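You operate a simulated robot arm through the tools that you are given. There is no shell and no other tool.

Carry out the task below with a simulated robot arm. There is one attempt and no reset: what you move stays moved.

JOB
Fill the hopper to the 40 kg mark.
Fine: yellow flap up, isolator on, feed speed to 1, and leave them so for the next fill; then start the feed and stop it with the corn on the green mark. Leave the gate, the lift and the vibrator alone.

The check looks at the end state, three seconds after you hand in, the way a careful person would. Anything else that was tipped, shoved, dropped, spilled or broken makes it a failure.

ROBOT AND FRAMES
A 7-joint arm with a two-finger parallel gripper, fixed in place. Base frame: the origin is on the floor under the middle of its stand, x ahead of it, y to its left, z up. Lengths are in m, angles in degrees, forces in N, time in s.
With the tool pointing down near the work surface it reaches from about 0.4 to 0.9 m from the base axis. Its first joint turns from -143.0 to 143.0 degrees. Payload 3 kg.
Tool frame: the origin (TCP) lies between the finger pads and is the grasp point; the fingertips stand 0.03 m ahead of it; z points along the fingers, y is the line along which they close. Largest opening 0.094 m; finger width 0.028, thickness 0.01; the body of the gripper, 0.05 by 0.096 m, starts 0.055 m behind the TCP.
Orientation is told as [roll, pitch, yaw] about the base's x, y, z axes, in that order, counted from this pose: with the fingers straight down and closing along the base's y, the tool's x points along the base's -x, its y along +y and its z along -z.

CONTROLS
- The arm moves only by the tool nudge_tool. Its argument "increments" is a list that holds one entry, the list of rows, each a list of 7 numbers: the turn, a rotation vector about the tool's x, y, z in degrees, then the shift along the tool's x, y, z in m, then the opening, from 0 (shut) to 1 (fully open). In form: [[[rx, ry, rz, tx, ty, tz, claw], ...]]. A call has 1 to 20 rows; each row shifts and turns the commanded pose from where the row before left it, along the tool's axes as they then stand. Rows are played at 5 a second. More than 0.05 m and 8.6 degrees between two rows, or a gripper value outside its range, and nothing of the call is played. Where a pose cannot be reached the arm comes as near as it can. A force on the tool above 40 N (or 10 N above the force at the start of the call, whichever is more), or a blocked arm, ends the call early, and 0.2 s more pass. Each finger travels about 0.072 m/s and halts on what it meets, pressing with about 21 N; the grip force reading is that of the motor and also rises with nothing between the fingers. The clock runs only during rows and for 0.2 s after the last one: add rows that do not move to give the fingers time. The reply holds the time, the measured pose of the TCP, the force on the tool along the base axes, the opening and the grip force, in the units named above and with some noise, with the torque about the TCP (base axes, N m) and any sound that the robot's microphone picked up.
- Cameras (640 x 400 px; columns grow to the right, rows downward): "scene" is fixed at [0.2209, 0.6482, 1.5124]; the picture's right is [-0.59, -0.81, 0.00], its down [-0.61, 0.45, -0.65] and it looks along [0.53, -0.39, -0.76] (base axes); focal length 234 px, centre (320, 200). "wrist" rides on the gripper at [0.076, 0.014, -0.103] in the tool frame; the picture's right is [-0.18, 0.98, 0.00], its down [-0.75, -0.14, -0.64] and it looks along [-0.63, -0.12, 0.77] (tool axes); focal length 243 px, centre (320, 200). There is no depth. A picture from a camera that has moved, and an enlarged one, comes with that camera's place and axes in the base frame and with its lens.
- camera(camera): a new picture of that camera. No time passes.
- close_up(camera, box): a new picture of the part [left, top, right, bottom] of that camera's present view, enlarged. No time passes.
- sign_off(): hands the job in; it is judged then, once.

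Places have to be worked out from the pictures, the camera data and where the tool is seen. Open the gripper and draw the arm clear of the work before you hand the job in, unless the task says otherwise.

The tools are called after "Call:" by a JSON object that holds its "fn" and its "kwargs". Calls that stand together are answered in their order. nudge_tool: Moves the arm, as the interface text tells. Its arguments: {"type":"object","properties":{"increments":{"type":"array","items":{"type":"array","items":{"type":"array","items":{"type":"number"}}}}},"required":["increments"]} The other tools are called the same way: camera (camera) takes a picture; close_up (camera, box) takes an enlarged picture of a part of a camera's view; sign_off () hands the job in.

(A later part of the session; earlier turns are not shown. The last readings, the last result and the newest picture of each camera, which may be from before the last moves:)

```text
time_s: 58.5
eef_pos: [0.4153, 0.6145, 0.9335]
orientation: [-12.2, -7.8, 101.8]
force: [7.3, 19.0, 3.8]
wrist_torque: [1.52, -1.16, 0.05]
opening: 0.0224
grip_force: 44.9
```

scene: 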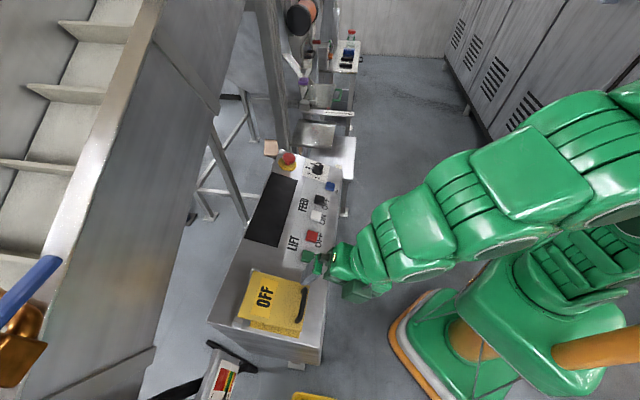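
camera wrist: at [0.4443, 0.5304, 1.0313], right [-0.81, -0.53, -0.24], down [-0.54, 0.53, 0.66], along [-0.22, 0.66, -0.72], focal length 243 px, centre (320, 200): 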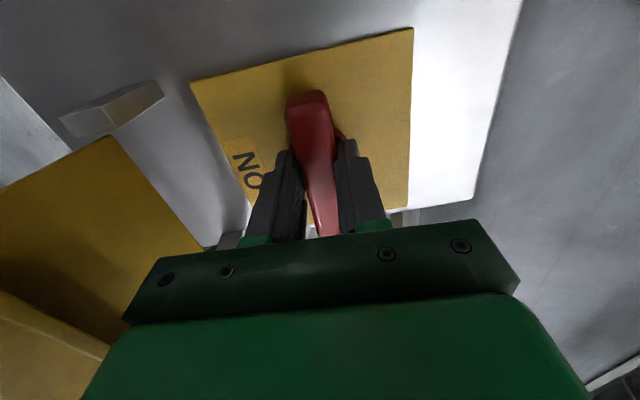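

Call:
{"fn": "nudge_tool", "kwargs": {"increments": [[[0, 0, 7, -0.001, -0.0006, 0, 0.2], [0, 0, 7, 0, 0, 0, 0.2], [0, 0, 7, 0, 0, 0, 0.2]]]}}

Call:
{"fn": "close_up", "kwargs": {"camera": "scene", "box": [240, 260, 325, 345]}}

```text
time_s: 59.3
eef_pos: [0.4158, 0.6134, 0.9337]
orientation: [-8.7, -11.4, 80.7]
force: [7.7, 6.9, 16.1]
wrist_torque: [0.5, -1.33, -0.15]
opening: 0.0222
grip_force: 45.2
```

```text
4.71 times, centred on (282, 302) of scene
camera zoom: at [0.2209, 0.6482, 1.5124], right [-0.59, -0.81, 0.0], down [-0.61, 0.45, -0.65], along [0.53, -0.39, -0.76], focal length 1100 px, centre (496, -282)
```

zoom: 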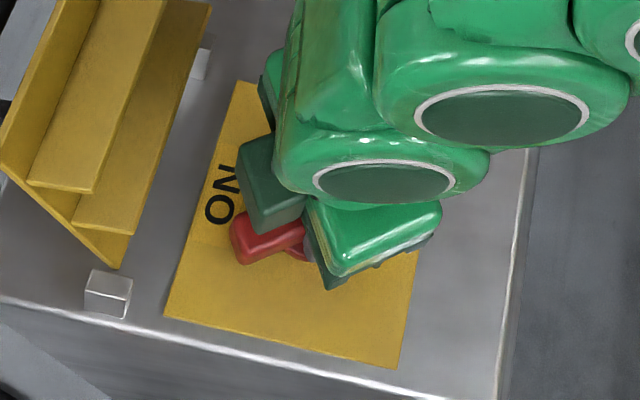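

Call:
{"fn": "nudge_tool", "kwargs": {"increments": [[[0, 0, 7, -0.0005, -0.0003, -0.001, 0.2], [0, 0, 7, 0, 0, 0, 0.2], [0, 0, 7, 0, 0, 0, 0.2]]]}}

Call:
{"fn": "close_up", "kwargs": {"camera": "scene", "box": [240, 260, 325, 345]}}

```text
time_s: 60.1
eef_pos: [0.4157, 0.614, 0.9341]
orientation: [-3.9, -13.7, 59.4]
force: [14.3, 3.4, 3.8]
wrist_torque: [0.4, -1.5, -0.36]
opening: 0.0216
grip_force: 45.3
```

```text
4.71 times, centred on (282, 302) of scene
camera zoom: at [0.2209, 0.6482, 1.5124], right [-0.59, -0.81, 0.0], down [-0.61, 0.45, -0.65], along [0.53, -0.39, -0.76], focal length 1100 px, centre (496, -282)
```

zoom: 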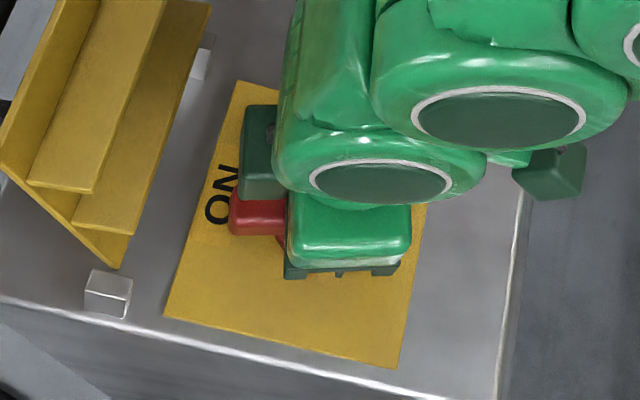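

Call:
{"fn": "nudge_tool", "kwargs": {"increments": [[[0, 0, 7, -0.0006, -0.0006, 0, 0.2], [0, 0, 7, 0, 0, 0, 0.2], [0, 0, 2, 0, 0, 0, 0.2]]]}}

Call:
{"fn": "camera", "kwargs": {"camera": "scene"}}

Call:
{"fn": "close_up", "kwargs": {"camera": "scene", "box": [240, 260, 325, 345]}}

Call:
{"fn": "camera", "kwargs": {"camera": "wrist"}}

```text
time_s: 60.9
eef_pos: [0.4161, 0.6141, 0.9338]
orientation: [0.2, -14.3, 43.0]
force: [-0.3, -4.4, 1.1]
wrist_torque: [-0.38, 0.54, 1.69]
opening: 0.022
grip_force: 45.2
```

```text
taken
```

scene: 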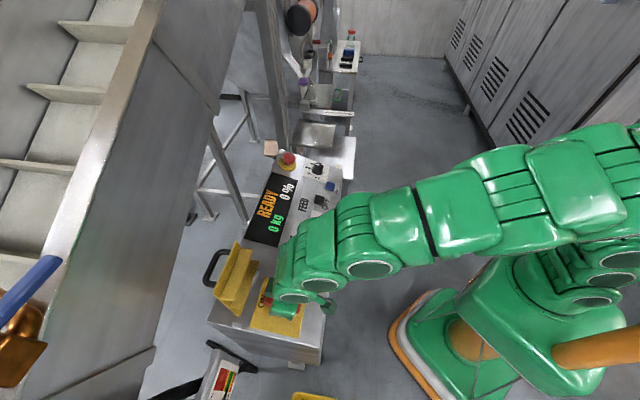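

```text
4.71 times, centred on (282, 302) of scene
camera zoom: at [0.2209, 0.6482, 1.5124], right [-0.59, -0.81, 0.0], down [-0.61, 0.45, -0.65], along [0.53, -0.39, -0.76], focal length 1100 px, centre (496, -282)
```

zoom: 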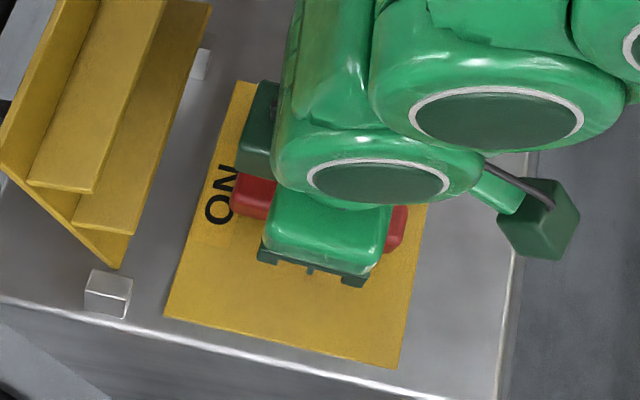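

```text
taken
camera wrist: at [0.3347, 0.5582, 1.0142], right [-0.54, 0.84, 0.05], down [0.52, 0.29, 0.81], along [0.66, 0.46, -0.59], focal length 243 px, centre (320, 200)
```

wrist: 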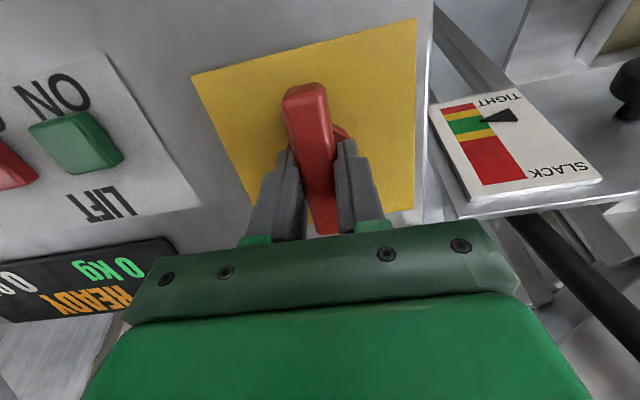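

The display lit up: "READY 0 kg 0 %", so the isolator is on. I open the fingers and back straight off along the tool axis.

Call:
{"fn": "nudge_tool", "kwargs": {"increments": [[[0, 0, -1, 0, 0, 0, 0.45], [0, 0, 0, 0, 0, 0, 0.45], [0, 0, 0, 0, 0, -0.02, 0.45], [0, 0, 0, 0, 0, -0.03, 0.45], [0, 0, 0, 0, 0, -0.04, 0.45], [0, 0, 0, 0, 0, -0.04, 0.45]]]}}

Call:
{"fn": "camera", "kwargs": {"camera": "wrist"}}

Call:
{"fn": "camera", "kwargs": {"camera": "scene"}}

```text
time_s: 62.3
eef_pos: [0.3937, 0.5925, 1.06]
orientation: [-0.1, -14.2, 44.1]
force: [0.3, 0.3, -0.7]
wrist_torque: [0.02, -0.02, 0.03]
opening: 0.0423
grip_force: 0.1
```

```text
taken
camera wrist: at [0.3135, 0.5355, 1.1404], right [-0.56, 0.83, 0.04], down [0.51, 0.3, 0.81], along [0.66, 0.47, -0.59], focal length 243 px, centre (320, 200)
```

wrist: 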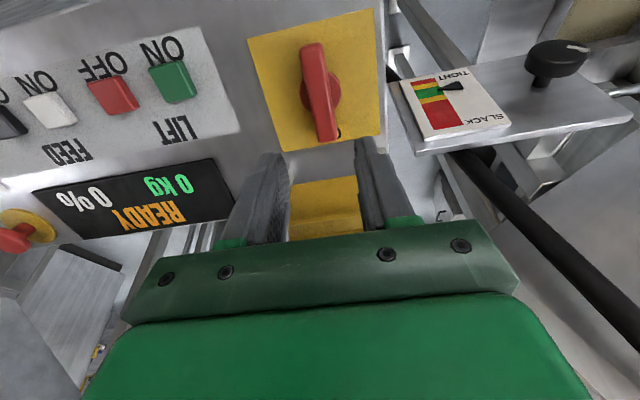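

```text
taken
```

scene: 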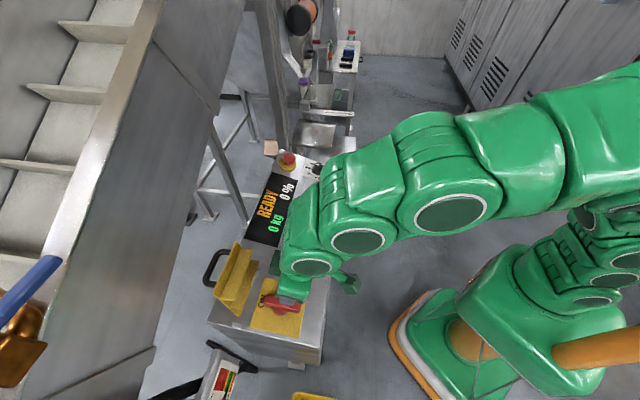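

The isolator points to ON and the flap is staying up. Next is the speed knob: I raise a little and travel along the console toward it.

Call:
{"fn": "nudge_tool", "kwargs": {"increments": [[[0, 0, 0, 0.03, 0, -0.03, 0.45], [0, 0, 0, 0.02, -0.04, 0, 0.45], [0, 0, 0, 0.01, -0.045, 0, 0.45], [0, 0, 0, 0, -0.048, 0, 0.45], [0, 0, 0, 0, -0.048, 0, 0.45], [0, 0, 0, 0, -0.048, 0, 0.45], [0, 0, 0, 0, -0.048, 0, 0.45], [0, 0, 0, 0, -0.048, 0, 0.45], [0, 0, 0, 0, -0.048, 0, 0.45], [0, 0, 0, 0, -0.048, 0, 0.45], [0, 0, 0, 0, -0.048, 0, 0.45]]]}}

Call:
{"fn": "camera", "kwargs": {"camera": "wrist"}}

Call:
{"fn": "camera", "kwargs": {"camera": "scene"}}

```text
time_s: 64.7
eef_pos: [0.673, 0.2104, 1.0774]
orientation: [0.0, -14.2, 44.2]
force: [-0.9, 1.4, -0.2]
wrist_torque: [0.02, 0.03, -0.01]
opening: 0.0422
grip_force: 0.1
```

```text
taken
camera wrist: at [0.5921, 0.1533, 1.1575], right [-0.56, 0.83, 0.04], down [0.51, 0.3, 0.81], along [0.66, 0.47, -0.59], focal length 243 px, centre (320, 200)
```

wrist: 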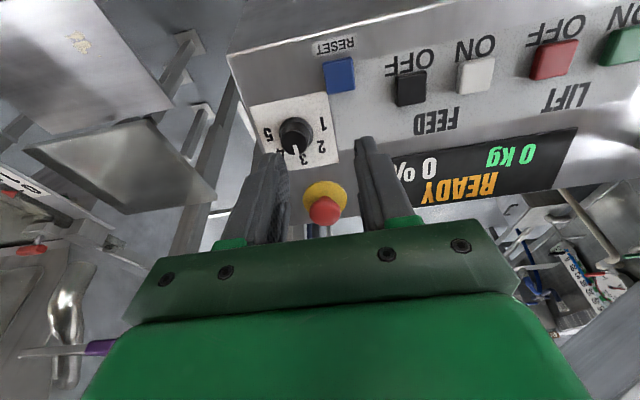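

```text
taken
```

scene: 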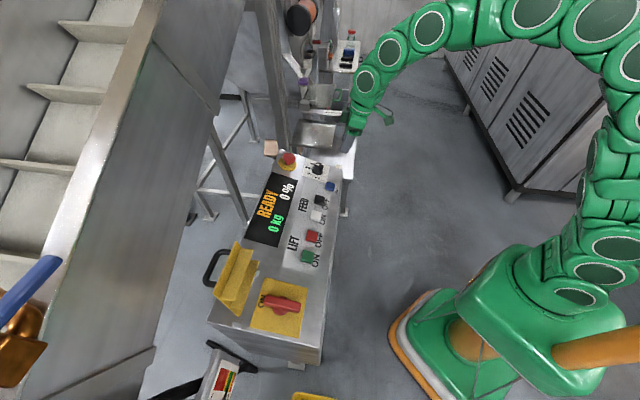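

Call:
{"fn": "close_up", "kwargs": {"camera": "wrist", "box": [230, 70, 370, 190]}}

Call:
{"fn": "close_up", "kwargs": {"camera": "scene", "box": [270, 145, 350, 235]}}

Call:
{"fn": "close_up", "kwargs": {"camera": "scene", "box": [295, 150, 345, 195]}}

```text
3.33 times, centred on (300, 130) of wrist
camera zoom: at [0.5921, 0.1533, 1.1575], right [-0.56, 0.83, 0.04], down [0.51, 0.3, 0.81], along [0.66, 0.47, -0.59], focal length 809 px, centre (387, 433)
```

zoom: 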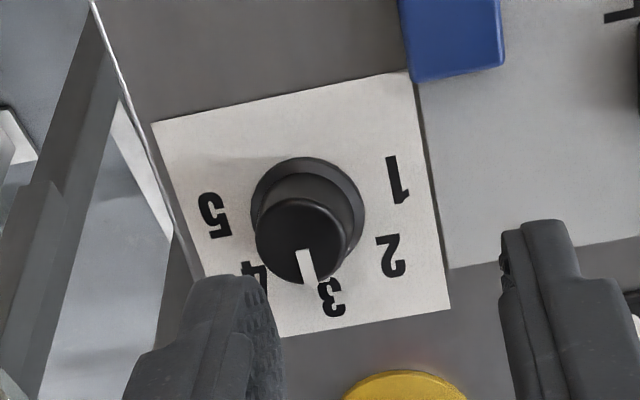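

```text
4.44 times, centred on (310, 190) of scene
camera zoom: at [0.2209, 0.6482, 1.5124], right [-0.59, -0.81, 0.0], down [-0.61, 0.45, -0.65], along [0.53, -0.39, -0.76], focal length 1039 px, centre (364, 244)
```

zoom: 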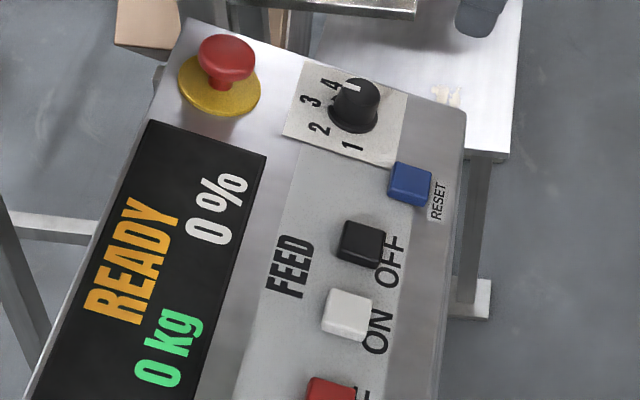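

```text
8.89 times, centred on (320, 172) of scene
camera zoom: at [0.2209, 0.6482, 1.5124], right [-0.59, -0.81, 0.0], down [-0.61, 0.45, -0.65], along [0.53, -0.39, -0.76], focal length 2079 px, centre (320, 444)
```

zoom: 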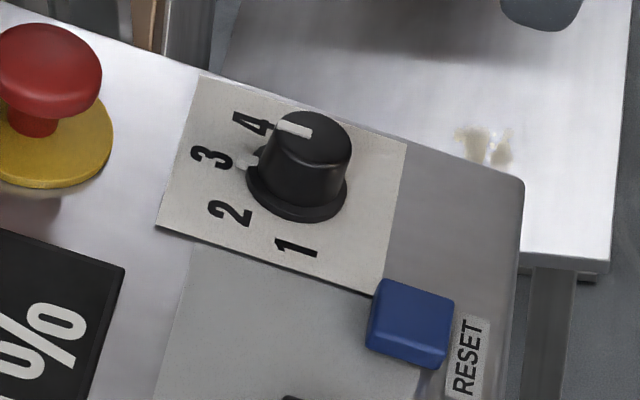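

The knob pointer is at 3 (numbers increase clockwise), knob top at about [0.771, 0.248, 0.92], its axis tilted with the panel. I must turn it ~100° counter-clockwise to 1. I move above it and pre-rotate the gripper the other way to have room to turn.

Call:
{"fn": "nudge_tool", "kwargs": {"increments": [[[0, 0, 0, -0.018, -0.0128, 0.0233, 0.6], [0, 0, 0, -0.018, -0.0128, 0.0233, 0.6], [0, 0, 0, -0.018, -0.0128, 0.0233, 0.6], [0, 0, 8.3, 0, 0, 0, 0.6], [0, 0, 8.3, 0, 0, 0, 0.6], [0, 0, 8.3, 0, 0, 0, 0.6], [0, 0, 8.3, 0, 0, 0, 0.6], [0, 0, 8.3, 0, 0, 0, 0.6], [0, 0, 8.3, 0, 0, 0, 0.6]]]}}

Call:
{"fn": "camera", "kwargs": {"camera": "wrist"}}

Call:
{"fn": "close_up", "kwargs": {"camera": "scene", "box": [270, 110, 380, 220]}}

```text
time_s: 66.7
eef_pos: [0.7494, 0.2308, 1.0219]
orientation: [10.8, -9.2, -6.8]
force: [-1.1, 0.4, -0.1]
wrist_torque: [0.0, -0.01, 0.0]
opening: 0.0564
grip_force: 0.1
```

```text
taken
camera wrist: at [0.6582, 0.2374, 1.1109], right [0.26, 0.94, 0.21], down [0.61, -0.33, 0.72], along [0.74, -0.06, -0.66], focal length 243 px, centre (320, 200)
```

wrist: 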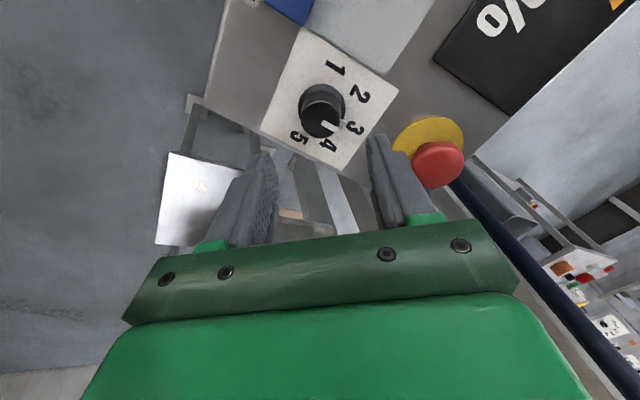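

```text
3.64 times, centred on (325, 165) of scene
camera zoom: at [0.2209, 0.6482, 1.5124], right [-0.59, -0.81, 0.0], down [-0.61, 0.45, -0.65], along [0.53, -0.39, -0.76], focal length 850 px, centre (302, 327)
```

zoom: 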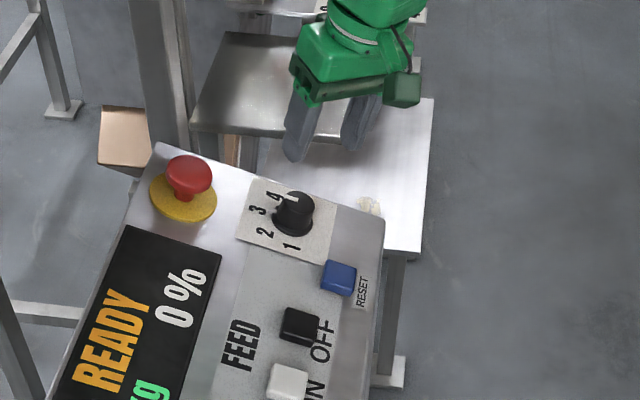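

The knob is centred between the fingers. I descend 5 cm along the panel normal and re-check.

Call:
{"fn": "nudge_tool", "kwargs": {"increments": [[[0, 0, 0, -0.0015, 0, 0.025, 0.6], [0, 0, 0, -0.0015, 0, 0.025, 0.6]]]}}

Call:
{"fn": "close_up", "kwargs": {"camera": "wrist", "box": [230, 60, 430, 230]}}

Call:
{"fn": "close_up", "kwargs": {"camera": "scene", "box": [270, 110, 380, 220]}}

```text
time_s: 67.3
eef_pos: [0.7598, 0.239, 0.9729]
orientation: [11.0, -9.1, -6.7]
force: [0.3, 0.0, 0.3]
wrist_torque: [0.01, 0.0, 0.03]
opening: 0.0563
grip_force: 0.1
```

```text
2.35 times, centred on (330, 145) of wrist
camera zoom: at [0.6694, 0.2466, 1.0622], right [0.26, 0.94, 0.21], down [0.61, -0.33, 0.72], along [0.74, -0.06, -0.67], focal length 571 px, centre (296, 329)
```

zoom: 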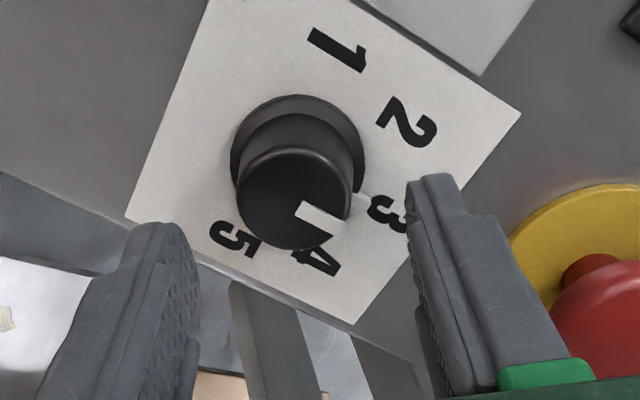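

```text
3.64 times, centred on (325, 165) of scene
camera zoom: at [0.2209, 0.6482, 1.5124], right [-0.59, -0.81, 0.0], down [-0.61, 0.45, -0.65], along [0.53, -0.39, -0.76], focal length 850 px, centre (302, 327)
```

zoom: 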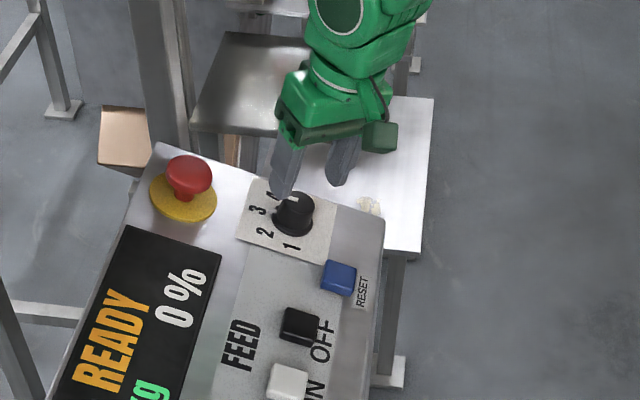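

Pointer is at 3 and knob is nearly centred (3 mm offset). I correct, descend the last 45 mm and grip the knob body.

Call:
{"fn": "nudge_tool", "kwargs": {"increments": [[[0, 0, 0, -0.003, 0, 0.015, 0.6], [0, 0, 0, 0, 0, 0.015, 0.6], [0, 0, 0, 0, 0, 0.015, 0.6], [0, 0, 0, 0, 0, 0, 0.4], [0, 0, 0, 0, 0, 0, 0.3], [0, 0, 0, 0, 0, 0, 0.2], [0, 0, 0, 0, 0, 0, 0.2]]]}}

Call:
{"fn": "close_up", "kwargs": {"camera": "wrist", "box": [230, 60, 430, 230]}}

```text
time_s: 68.9
eef_pos: [0.7716, 0.246, 0.9308]
orientation: [10.8, -9.1, -6.6]
force: [-1.5, -18.7, -13.6]
wrist_torque: [0.41, -0.18, 0.09]
opening: 0.038
grip_force: 45.6
```

```text
2.35 times, centred on (330, 145) of wrist
camera zoom: at [0.6813, 0.2524, 1.0202], right [0.26, 0.94, 0.21], down [0.61, -0.33, 0.72], along [0.74, -0.06, -0.67], focal length 571 px, centre (296, 329)
```

zoom: 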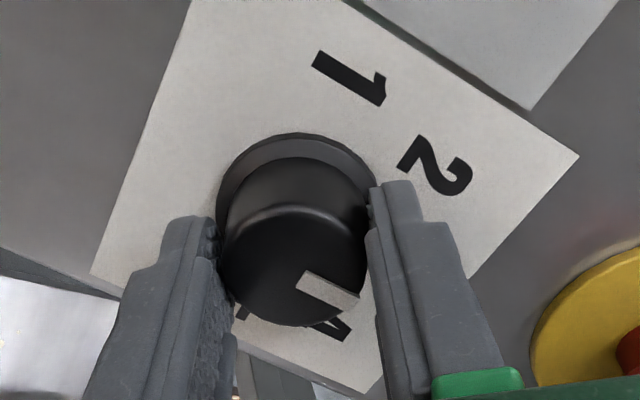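

Gripped at 38 mm diameter. I relieve the side load and begin turning counter-clockwise in small steps.

Call:
{"fn": "nudge_tool", "kwargs": {"increments": [[[0, 0, 0, 0, -0.001, 0.0005, 0.2], [0, 0, -6, 0, 0, 0, 0.2], [0, 0, -6, 0, 0, 0, 0.2]]]}}

Call:
{"fn": "close_up", "kwargs": {"camera": "wrist", "box": [230, 60, 430, 230]}}

```text
time_s: 69.7
eef_pos: [0.7718, 0.2455, 0.9304]
orientation: [8.8, -11.2, 5.6]
force: [-14.7, -11.4, 9.5]
wrist_torque: [0.69, -0.03, 0.13]
opening: 0.0376
grip_force: 45.0
```

```text
2.35 times, centred on (330, 145) of wrist
camera zoom: at [0.6786, 0.2365, 1.0168], right [0.06, 0.98, 0.18], down [0.64, -0.18, 0.75], along [0.77, 0.07, -0.64], focal length 571 px, centre (296, 329)
```

zoom: 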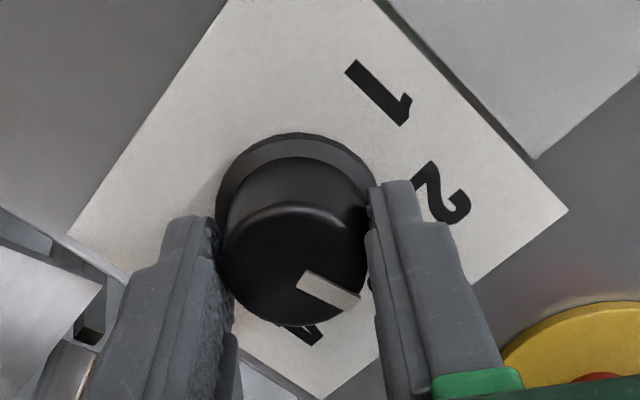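

The knob turns with the gripper. I continue.

Call:
{"fn": "nudge_tool", "kwargs": {"increments": [[[0, 0, -7, 0.0008, -0.0005, -0.0003, 0.2], [0, 0, -7, 0, 0, 0, 0.2], [0, 0, -7, 0, 0, 0, 0.2]]]}}

```text
time_s: 70.5
eef_pos: [0.7722, 0.2457, 0.9303]
orientation: [4.0, -13.8, 27.0]
force: [10.3, 15.3, 3.0]
wrist_torque: [1.38, -0.31, 0.24]
opening: 0.0371
grip_force: 45.1
```

Call:
{"fn": "nudge_tool", "kwargs": {"increments": [[[0, 0, -7, -0.0008, 0.0004, 0, 0.2], [0, 0, -7, 0, 0, 0, 0.2], [0, 0, -7, 0, 0, 0, 0.2]]]}}

Call:
{"fn": "close_up", "kwargs": {"camera": "wrist", "box": [230, 60, 430, 230]}}

```text
time_s: 71.3
eef_pos: [0.7711, 0.2458, 0.9303]
orientation: [-1.2, -14.1, 48.5]
force: [-13.2, 11.9, 23.6]
wrist_torque: [0.13, 0.56, 0.09]
opening: 0.0369
grip_force: 44.9
```

```text
2.35 times, centred on (330, 145) of wrist
camera zoom: at [0.6948, 0.1841, 1.0104], right [-0.62, 0.79, 0.03], down [0.47, 0.34, 0.81], along [0.63, 0.51, -0.59], focal length 571 px, centre (296, 329)
```

zoom: 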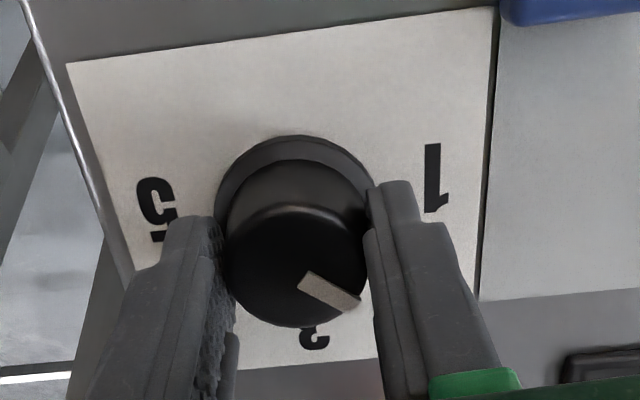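

Call:
{"fn": "nudge_tool", "kwargs": {"increments": [[[0, 0, -7, 0, 0.0009, -0.001, 0.2], [0, 0, -7, 0, 0, 0, 0.2], [0, 0, -7, 0, 0, 0, 0.2]]]}}

Call:
{"fn": "close_up", "kwargs": {"camera": "wrist", "box": [230, 60, 430, 230]}}

```text
time_s: 72.1
eef_pos: [0.7722, 0.2466, 0.9313]
orientation: [-6.3, -12.8, 69.9]
force: [12.3, 4.7, -7.7]
wrist_torque: [-0.6, -1.13, -0.36]
opening: 0.0365
grip_force: 44.7
```

```text
2.35 times, centred on (330, 145) of wrist
camera zoom: at [0.7154, 0.1648, 1.011], right [-0.85, 0.52, -0.06], down [0.27, 0.53, 0.8], along [0.46, 0.67, -0.59], focal length 571 px, centre (296, 329)
```

zoom: 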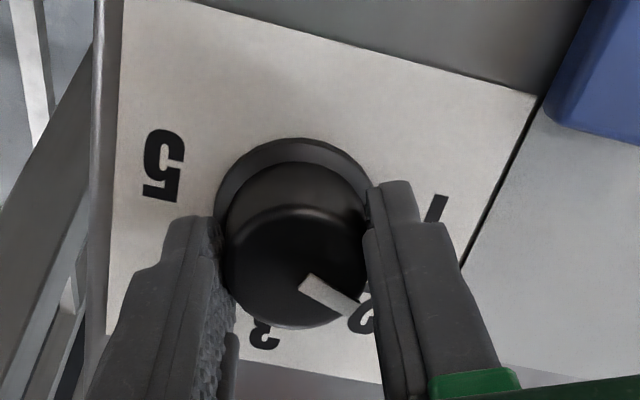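

Call:
{"fn": "nudge_tool", "kwargs": {"increments": [[[0, 0, -7, -0.0005, -0.0005, 0.0003, 0.2], [0, 0, -7, 0, 0, 0, 0.2], [0, 0, -6, 0, 0, 0, 0.2]]]}}

Call:
{"fn": "close_up", "kwargs": {"camera": "wrist", "box": [230, 60, 430, 230]}}

Call:
{"fn": "close_up", "kwargs": {"camera": "scene", "box": [270, 130, 360, 220]}}

```text
time_s: 72.9
eef_pos: [0.7715, 0.2448, 0.9309]
orientation: [-10.0, -9.8, 90.2]
force: [-15.4, -9.4, -6.0]
wrist_torque: [-1.04, -0.62, -0.34]
opening: 0.0371
grip_force: 44.6
```

```text
2.35 times, centred on (330, 145) of wrist
camera zoom: at [0.7407, 0.1548, 1.014], right [-0.97, 0.21, -0.14], down [0.02, 0.63, 0.78], along [0.25, 0.75, -0.62], focal length 571 px, centre (296, 329)
```

zoom: 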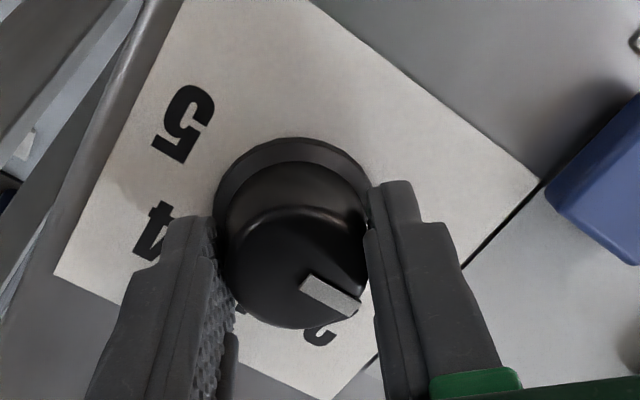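

```text
4.44 times, centred on (315, 175) of scene
camera zoom: at [0.2209, 0.6482, 1.5124], right [-0.59, -0.81, 0.0], down [-0.61, 0.45, -0.65], along [0.53, -0.39, -0.76], focal length 1039 px, centre (342, 311)
```

zoom: 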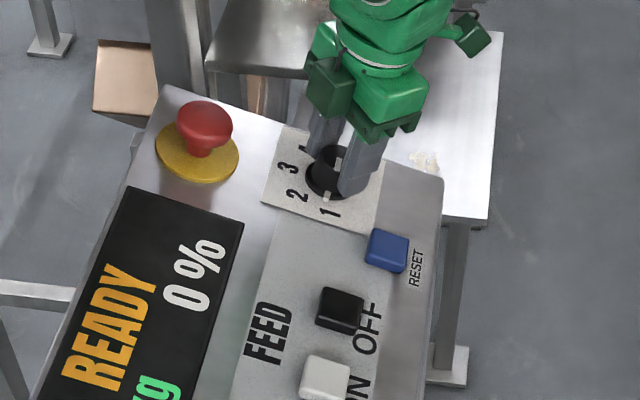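

Turned about 95°; by the dial geometry (≈50–51° per number) I need around 101°. I add 6° more, then release, back off and look.

Call:
{"fn": "nudge_tool", "kwargs": {"increments": [[[0, 0, -3, 0.0005, 0.0008, 0, 0.2], [0, 0, -3, 0, 0, 0, 0.2], [0, 0, 0, 0, 0, 0, 0.2]]]}}

Call:
{"fn": "nudge_tool", "kwargs": {"increments": [[[0, 0, 0, 0, 0, 0, 0.6], [0, 0, 0, 0, 0, 0, 0.6], [0, 0, 0, 0, 0, -0.02, 0.6], [0, 0, 0, 0, 0, -0.03, 0.6], [0, 0, 0, 0, 0, -0.04, 0.6]]]}}

Call:
{"fn": "close_up", "kwargs": {"camera": "wrist", "box": [230, 30, 430, 200]}}

Call:
{"fn": "close_up", "kwargs": {"camera": "scene", "box": [270, 130, 360, 220]}}

```text
time_s: 73.7
eef_pos: [0.7724, 0.2445, 0.9312]
orientation: [-11.3, -8.8, 96.2]
force: [11.7, -0.5, -21.3]
wrist_torque: [-0.13, -1.34, -0.26]
opening: 0.0372
grip_force: 45.0
```

```text
time_s: 74.9
eef_pos: [0.7548, 0.2292, 1.017]
orientation: [-11.2, -8.7, 96.1]
force: [-0.3, -0.4, -1.1]
wrist_torque: [0.0, 0.0, 0.0]
opening: 0.0565
grip_force: 0.0
```

```text
2.35 times, centred on (330, 115) of wrist
camera zoom: at [0.7317, 0.1373, 1.1014], right [-0.98, 0.11, -0.16], down [-0.06, 0.64, 0.76], along [0.19, 0.76, -0.62], focal length 571 px, centre (296, 400)
```

zoom: 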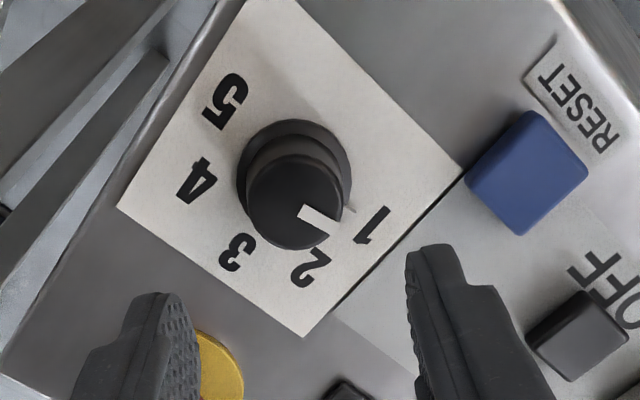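

```text
4.44 times, centred on (315, 175) of scene
camera zoom: at [0.2209, 0.6482, 1.5124], right [-0.59, -0.81, 0.0], down [-0.61, 0.45, -0.65], along [0.53, -0.39, -0.76], focal length 1039 px, centre (342, 311)
```

zoom: 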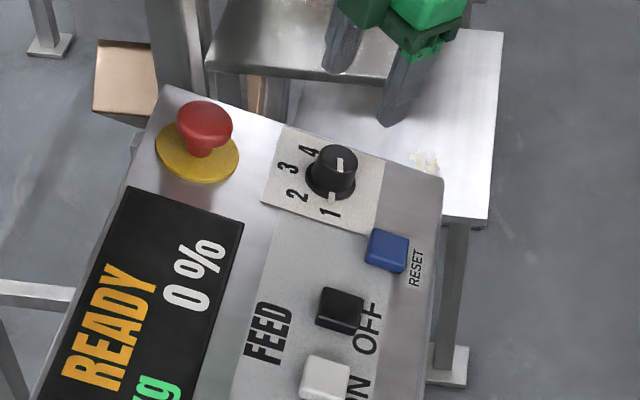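

Call:
{"fn": "close_up", "kwargs": {"camera": "wrist", "box": [280, 60, 420, 160]}}

Call:
{"fn": "close_up", "kwargs": {"camera": "scene", "box": [320, 155, 360, 185]}}

Call:
{"fn": "close_up", "kwargs": {"camera": "scene", "box": [325, 155, 360, 185]}}

```text
4.00 times, centred on (350, 110) of wrist
camera zoom: at [0.7317, 0.1373, 1.1014], right [-0.98, 0.11, -0.16], down [-0.06, 0.64, 0.76], along [0.19, 0.76, -0.62], focal length 970 px, centre (200, 560)
```

zoom: 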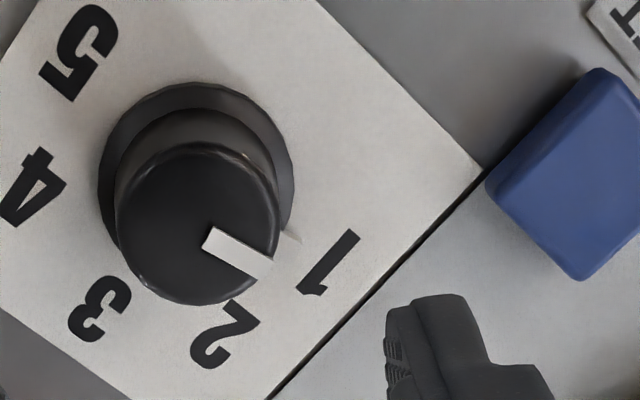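

```text
13.33 times, centred on (340, 170) of scene
camera zoom: at [0.2209, 0.6482, 1.5124], right [-0.59, -0.81, 0.0], down [-0.61, 0.45, -0.65], along [0.53, -0.39, -0.76], focal length 3118 px, centre (53, 600)
```

zoom: 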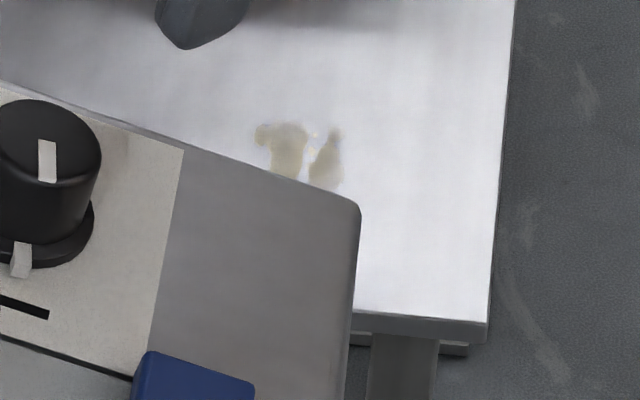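

```text
13.33 times, centred on (342, 170) of scene
camera zoom: at [0.2209, 0.6482, 1.5124], right [-0.59, -0.81, 0.0], down [-0.61, 0.45, -0.65], along [0.53, -0.39, -0.76], focal length 3118 px, centre (20, 600)
```

zoom: 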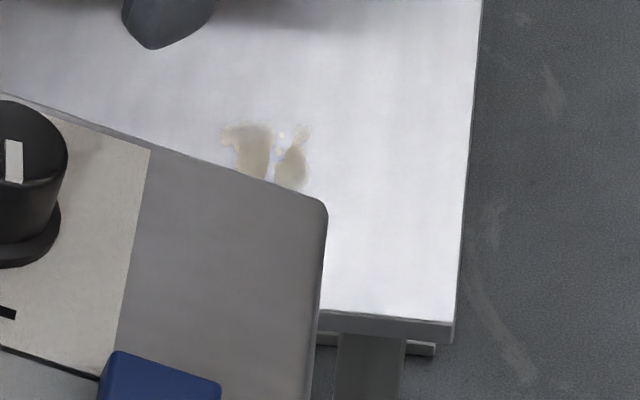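

Call:
{"fn": "close_up", "kwargs": {"camera": "scene", "box": [298, 150, 338, 185]}}

```text
11.43 times, centred on (318, 168) of scene
camera zoom: at [0.2209, 0.6482, 1.5124], right [-0.59, -0.81, 0.0], down [-0.61, 0.45, -0.65], along [0.53, -0.39, -0.76], focal length 2673 px, centre (343, 571)
```

zoom: 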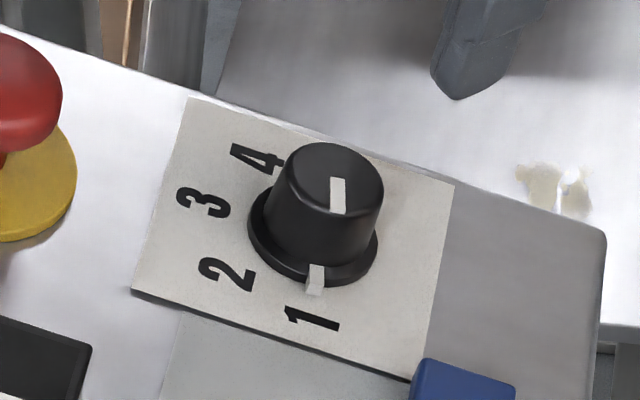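

The knob's skirt pointer now sits at 1 (within ~2°). Next I close the gripper, turn it back square to the panel and hover about 5 cm above the white FEED ON button (~[0.601, 0.385, 0.895]) — still not pressing.

Call:
{"fn": "nudge_tool", "kwargs": {"increments": [[[0, 0, 7.4, 0, 0, -0.01, 0.6], [0, 0, 7.4, 0, 0, 0, 0.3], [0, 0, 7.4, 0, 0, 0, 0], [0, 0, 7.4, 0, 0, 0, 0], [0, 0, 7.4, 0, 0, 0, 0], [0, 0, 7.4, 0, 0, 0, 0], [0, 0, 7.4, 0, 0, 0, 0], [0, 0, 0, 0.0048, 0.0438, 0.01, 0], [0, 0, 0, 0.0048, 0.0438, 0.01, 0], [0, 0, 0, 0.0048, 0.0438, 0.01, 0], [0, 0, 0, 0.0048, 0.0438, 0.01, 0], [0, 0, 0, 0.0048, 0.0438, 0.01, 0]]]}}

Call:
{"fn": "camera", "kwargs": {"camera": "wrist"}}

Call:
{"fn": "close_up", "kwargs": {"camera": "scene", "box": [240, 140, 360, 280]}}

```text
time_s: 77.5
eef_pos: [0.5942, 0.382, 0.9709]
orientation: [0.1, -14.3, 43.4]
force: [-0.5, -0.6, 0.0]
wrist_torque: [-0.01, 0.0, 0.0]
opening: 0.0
grip_force: 21.4
```

```text
taken
camera wrist: at [0.5136, 0.3256, 1.0508], right [-0.55, 0.84, 0.05], down [0.51, 0.29, 0.81], along [0.66, 0.47, -0.59], focal length 243 px, centre (320, 200)
```

wrist: 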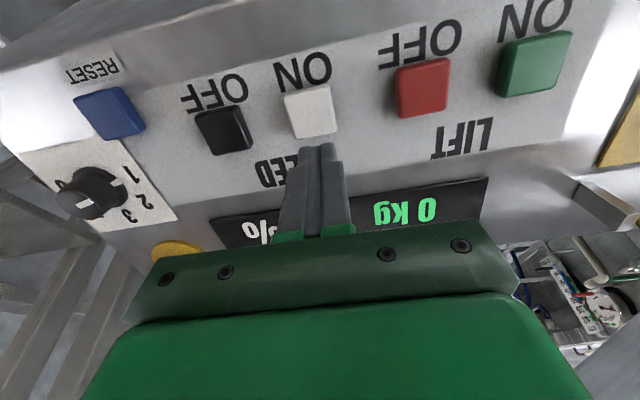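

```text
2.86 times, centred on (300, 210) of scene
camera zoom: at [0.2209, 0.6482, 1.5124], right [-0.59, -0.81, 0.0], down [-0.61, 0.45, -0.65], along [0.53, -0.39, -0.76], focal length 668 px, centre (377, 171)
```

zoom: 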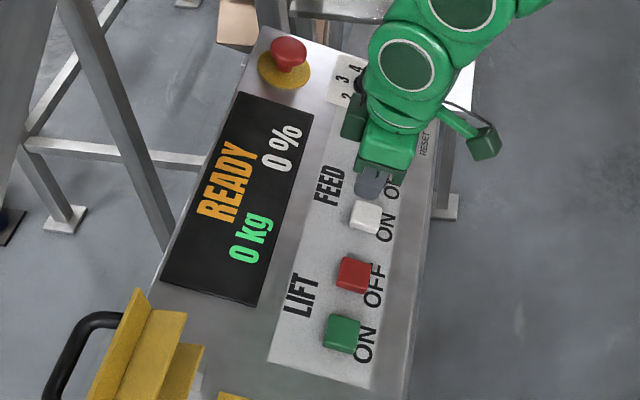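

The closed fingertips need to shift ~13 mm toward the robot and 4 mm toward OFF to be over the white button. I do that and go down to ~6 mm above it.

Call:
{"fn": "nudge_tool", "kwargs": {"increments": [[[0, 0, 0, 0.013, -0.0045, 0, 0], [0, 0, 0, 0, 0, 0.019, 0], [0, 0, 0, 0, 0, 0.019, 0]]]}}

Call:
{"fn": "close_up", "kwargs": {"camera": "wrist", "box": [180, 80, 460, 240]}}

Call:
{"fn": "close_up", "kwargs": {"camera": "scene", "box": [280, 170, 350, 250]}}

```text
time_s: 78.3
eef_pos: [0.5951, 0.3761, 0.9331]
orientation: [0.1, -14.2, 43.4]
force: [-0.3, 0.2, 0.0]
wrist_torque: [-0.02, 0.01, -0.02]
opening: 0.0003
grip_force: 21.1
```

```text
2.29 times, centred on (320, 160) of wrist
camera zoom: at [0.5142, 0.3186, 1.012], right [-0.55, 0.84, 0.05], down [0.51, 0.29, 0.81], along [0.66, 0.47, -0.59], focal length 555 px, centre (320, 291)
```

zoom: 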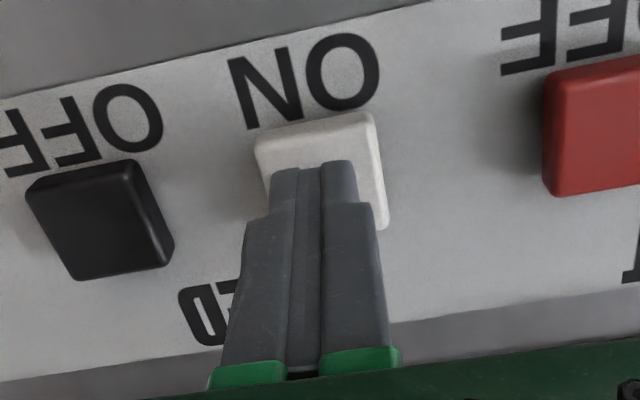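

```text
5.00 times, centred on (315, 210) of scene
camera zoom: at [0.2209, 0.6482, 1.5124], right [-0.59, -0.81, 0.0], down [-0.61, 0.45, -0.65], along [0.53, -0.39, -0.76], focal length 1169 px, centre (345, 150)
```

zoom: 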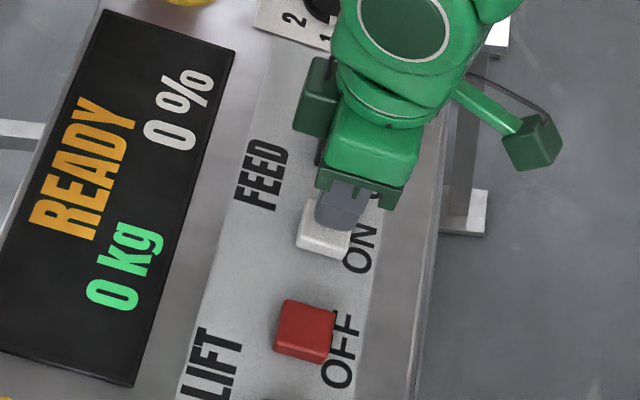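

Tip is right above the white button. Before starting anything I rehearse the stop: I move over to the black FEED OFF button to check its exact position.

Call:
{"fn": "nudge_tool", "kwargs": {"increments": [[[0, 0, 0, 0, 0, -0.012, 0], [0, 0, 0, 0, -0.036, 0, 0], [0, 0, 0, 0, -0.0357, 0, 0], [0, 0, 0, 0, 0, 0.012, 0]]]}}

Call:
{"fn": "close_up", "kwargs": {"camera": "wrist", "box": [180, 80, 460, 240]}}

Call:
{"fn": "close_up", "kwargs": {"camera": "scene", "box": [280, 170, 350, 250]}}

```text
time_s: 79.3
eef_pos: [0.6443, 0.3244, 0.9334]
orientation: [0.0, -14.2, 43.5]
force: [-0.2, 0.2, -0.1]
wrist_torque: [0.0, 0.0, 0.01]
opening: 0.0001
grip_force: 20.8
```

```text
2.29 times, centred on (320, 160) of wrist
camera zoom: at [0.5632, 0.2674, 1.0135], right [-0.55, 0.84, 0.05], down [0.51, 0.29, 0.81], along [0.66, 0.47, -0.59], focal length 555 px, centre (320, 291)
```

zoom: 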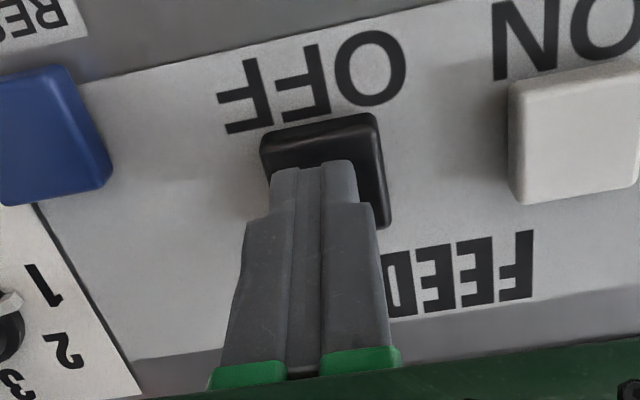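

```text
5.00 times, centred on (315, 210) of scene
camera zoom: at [0.2209, 0.6482, 1.5124], right [-0.59, -0.81, 0.0], down [-0.61, 0.45, -0.65], along [0.53, -0.39, -0.76], focal length 1169 px, centre (345, 150)
```

zoom: 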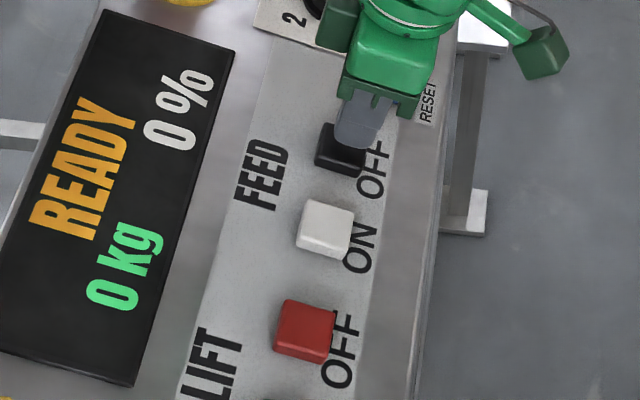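

The same offset puts the tips over the black button too. I press it gently now (harmless while idle) to learn the travel.

Call:
{"fn": "nudge_tool", "kwargs": {"increments": [[[0, 0, 0, 0, 0, 0.004, 0], [0, 0, 0, 0, 0, 0.004, 0]]]}}

```text
time_s: 79.9
eef_pos: [0.6449, 0.3261, 0.9255]
orientation: [0.2, -14.2, 43.5]
force: [-0.7, -0.5, 0.3]
wrist_torque: [-0.01, -0.02, -0.01]
opening: 0.0
grip_force: 21.3
```

Call:
{"fn": "nudge_tool", "kwargs": {"increments": [[[0, 0, 0, 0, 0, 0.003, 0], [0, 0, 0, 0, 0, 0.003, 0]]]}}

Call:
{"fn": "close_up", "kwargs": {"camera": "wrist", "box": [180, 80, 460, 240]}}

```text
time_s: 80.5
eef_pos: [0.6475, 0.3256, 0.9197]
orientation: [0.1, -14.3, 43.5]
force: [1.9, -0.6, 5.2]
wrist_torque: [0.08, -0.1, -0.02]
opening: 0.0
grip_force: 21.0
heard: click
```

```text
2.29 times, centred on (320, 160) of wrist
camera zoom: at [0.5659, 0.2692, 0.9996], right [-0.55, 0.84, 0.05], down [0.51, 0.29, 0.81], along [0.66, 0.47, -0.59], focal length 555 px, centre (320, 291)
```

zoom: 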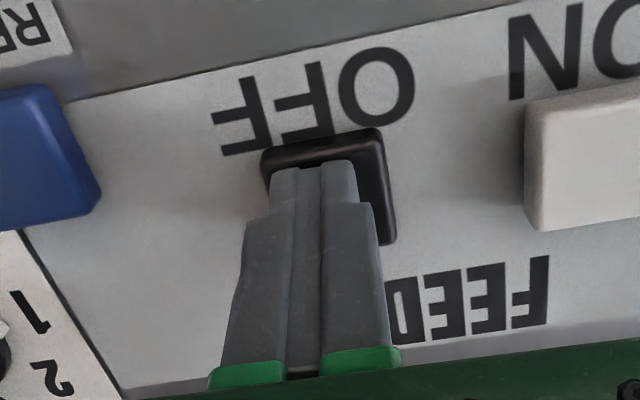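

Heard the click at ~5 N, so I know the travel. I lift and return to just above the white ON button.

Call:
{"fn": "nudge_tool", "kwargs": {"increments": [[[0, 0, 0, 0, 0, -0.02, 0], [0, 0, 0, 0, 0.036, 0, 0], [0, 0, 0, 0, 0.0357, 0, 0], [0, 0, 0, 0, 0, 0.013, 0]]]}}

Call:
{"fn": "close_up", "kwargs": {"camera": "wrist", "box": [180, 80, 460, 240]}}

Call:
{"fn": "close_up", "kwargs": {"camera": "scene", "box": [240, 150, 340, 260]}}

```text
time_s: 81.5
eef_pos: [0.5973, 0.3744, 0.9276]
orientation: [0.1, -14.4, 43.5]
force: [1.2, 0.2, 0.1]
wrist_torque: [0.01, 0.02, -0.01]
opening: 0.0001
grip_force: 21.3
```

```text
2.29 times, centred on (320, 160) of wrist
camera zoom: at [0.5164, 0.3181, 1.0071], right [-0.55, 0.84, 0.05], down [0.51, 0.29, 0.81], along [0.66, 0.47, -0.59], focal length 555 px, centre (320, 291)
```

zoom: 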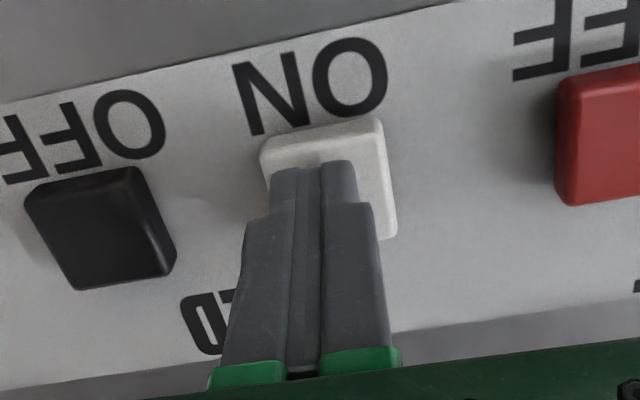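

```text
3.64 times, centred on (290, 205) of scene
camera zoom: at [0.2209, 0.6482, 1.5124], right [-0.59, -0.81, 0.0], down [-0.61, 0.45, -0.65], along [0.53, -0.39, -0.76], focal length 850 px, centre (429, 182)
```

zoom: 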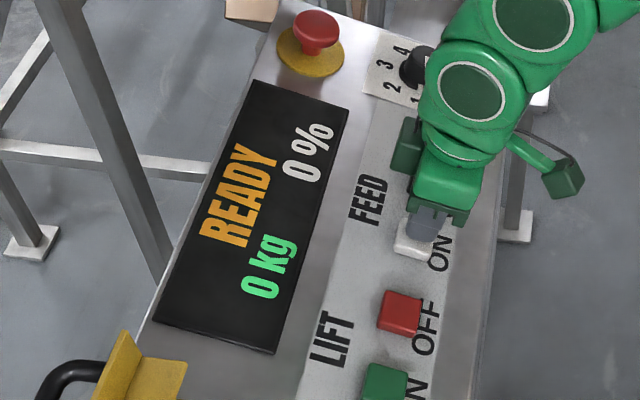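

Everything is set: flap up, isolator on, speed 1, display READY. I press FEED ON and immediately move back to hover over FEED OFF.

Call:
{"fn": "nudge_tool", "kwargs": {"increments": [[[0, 0, 0, 0, 0, 0.005, 0], [0, 0, 0, 0, 0, 0.004, 0], [0, 0, 0, 0, 0, -0.02, 0], [0, 0, 0, 0, -0.036, 0, 0], [0, 0, 0, 0, -0.0357, 0, 0], [0, 0, 0, 0, 0, 0.013, 0]]]}}

Call:
{"fn": "close_up", "kwargs": {"camera": "scene", "box": [240, 150, 340, 260]}}

Call:
{"fn": "camera", "kwargs": {"camera": "wrist"}}

```text
time_s: 82.9
eef_pos: [0.6453, 0.3236, 0.9253]
orientation: [0.2, -14.3, 43.5]
force: [-0.5, -0.9, -0.7]
wrist_torque: [0.0, 0.02, 0.01]
opening: 0.0002
grip_force: 21.1
heard: click
```

```text
3.64 times, centred on (290, 205) of scene
camera zoom: at [0.2209, 0.6482, 1.5124], right [-0.59, -0.81, 0.0], down [-0.61, 0.45, -0.65], along [0.53, -0.39, -0.76], focal length 850 px, centre (429, 182)
```

zoom: 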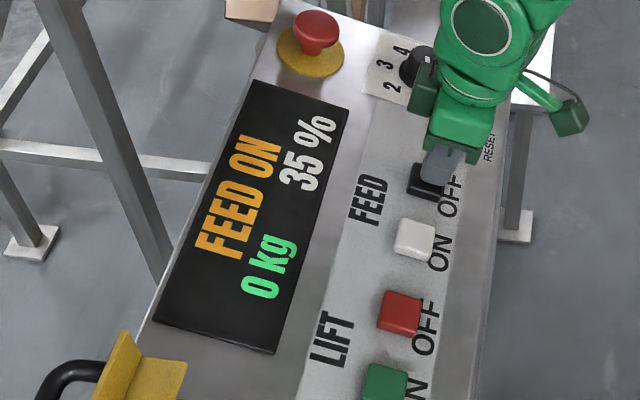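

```text
taken
camera wrist: at [0.5644, 0.2673, 1.005], right [-0.55, 0.84, 0.05], down [0.51, 0.29, 0.81], along [0.66, 0.47, -0.59], focal length 243 px, centre (320, 200)
```

wrist: 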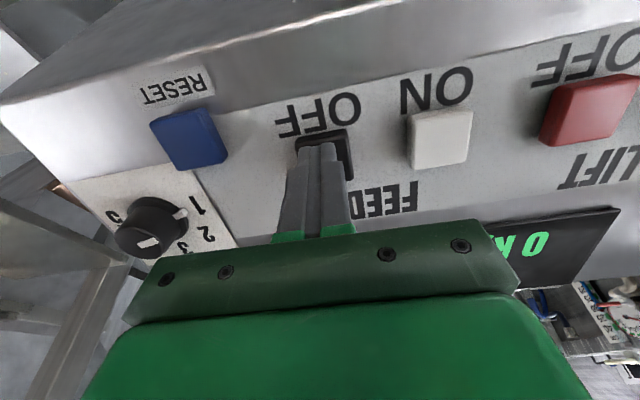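

Display reads "FEED ON 35 %, 0 kg". I wait about a second over OFF and check the reading.

Call:
{"fn": "nudge_tool", "kwargs": {"increments": [[[0, 0, 0, 0, 0, 0, 0], [0, 0, 0, 0, 0, 0, 0], [0, 0, 0, 0, 0, 0, 0], [0, 0, 0, 0, 0, 0, 0]]]}}

Call:
{"fn": "close_up", "kwargs": {"camera": "scene", "box": [240, 150, 340, 260]}}

Call:
{"fn": "close_up", "kwargs": {"camera": "scene", "box": [280, 20, 360, 120]}}

```text
time_s: 83.9
eef_pos: [0.6446, 0.3239, 0.9258]
orientation: [0.0, -14.2, 43.5]
force: [0.5, 0.3, 0.4]
wrist_torque: [0.0, -0.01, -0.02]
opening: 0.0
grip_force: 21.2
```

```text
3.64 times, centred on (290, 205) of scene
camera zoom: at [0.2209, 0.6482, 1.5124], right [-0.59, -0.81, 0.0], down [-0.61, 0.45, -0.65], along [0.53, -0.39, -0.76], focal length 850 px, centre (429, 182)
```

zoom: 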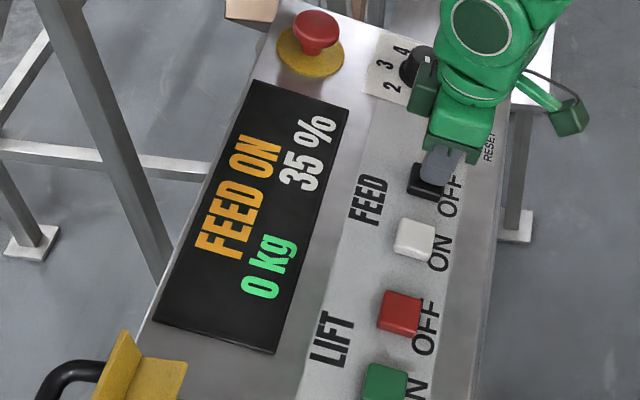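

```text
4.00 times, centred on (320, 70) of scene
camera zoom: at [0.2209, 0.6482, 1.5124], right [-0.59, -0.81, 0.0], down [-0.61, 0.45, -0.65], along [0.53, -0.39, -0.76], focal length 935 px, centre (320, 720)
```

zoom: 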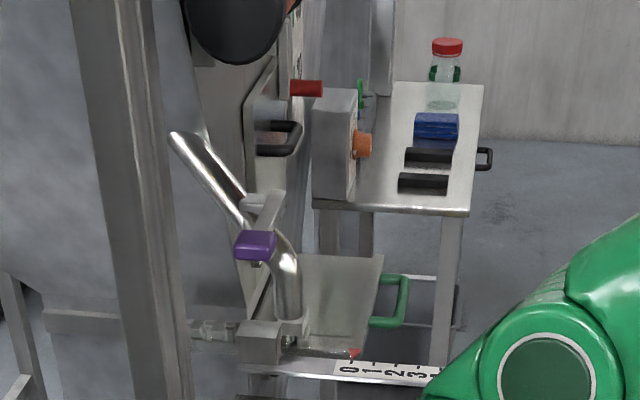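

After ~2 s the display still says 0 kg, so it isn't a usable level reading. To be safe I press OFF now and go look at the sight strip to measure the rate.

Call:
{"fn": "nudge_tool", "kwargs": {"increments": [[[0, 0, 0, 0, 0, 0.004, 0], [0, 0, 0, 0, 0, 0.004, 0], [0, 0, 0, 0, 0, -0.02, 0]]]}}

Call:
{"fn": "close_up", "kwargs": {"camera": "scene", "box": [240, 150, 340, 260]}}

```text
time_s: 84.7
eef_pos: [0.6445, 0.3225, 0.9366]
orientation: [0.0, -14.1, 43.6]
force: [0.0, -0.2, -0.4]
wrist_torque: [0.01, 0.04, -0.01]
opening: 0.0002
grip_force: 21.1
heard: click
```

```text
3.64 times, centred on (290, 205) of scene
camera zoom: at [0.2209, 0.6482, 1.5124], right [-0.59, -0.81, 0.0], down [-0.61, 0.45, -0.65], along [0.53, -0.39, -0.76], focal length 850 px, centre (429, 182)
```

zoom: 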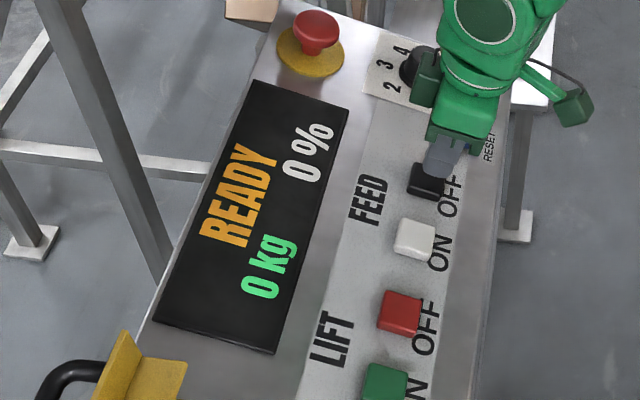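

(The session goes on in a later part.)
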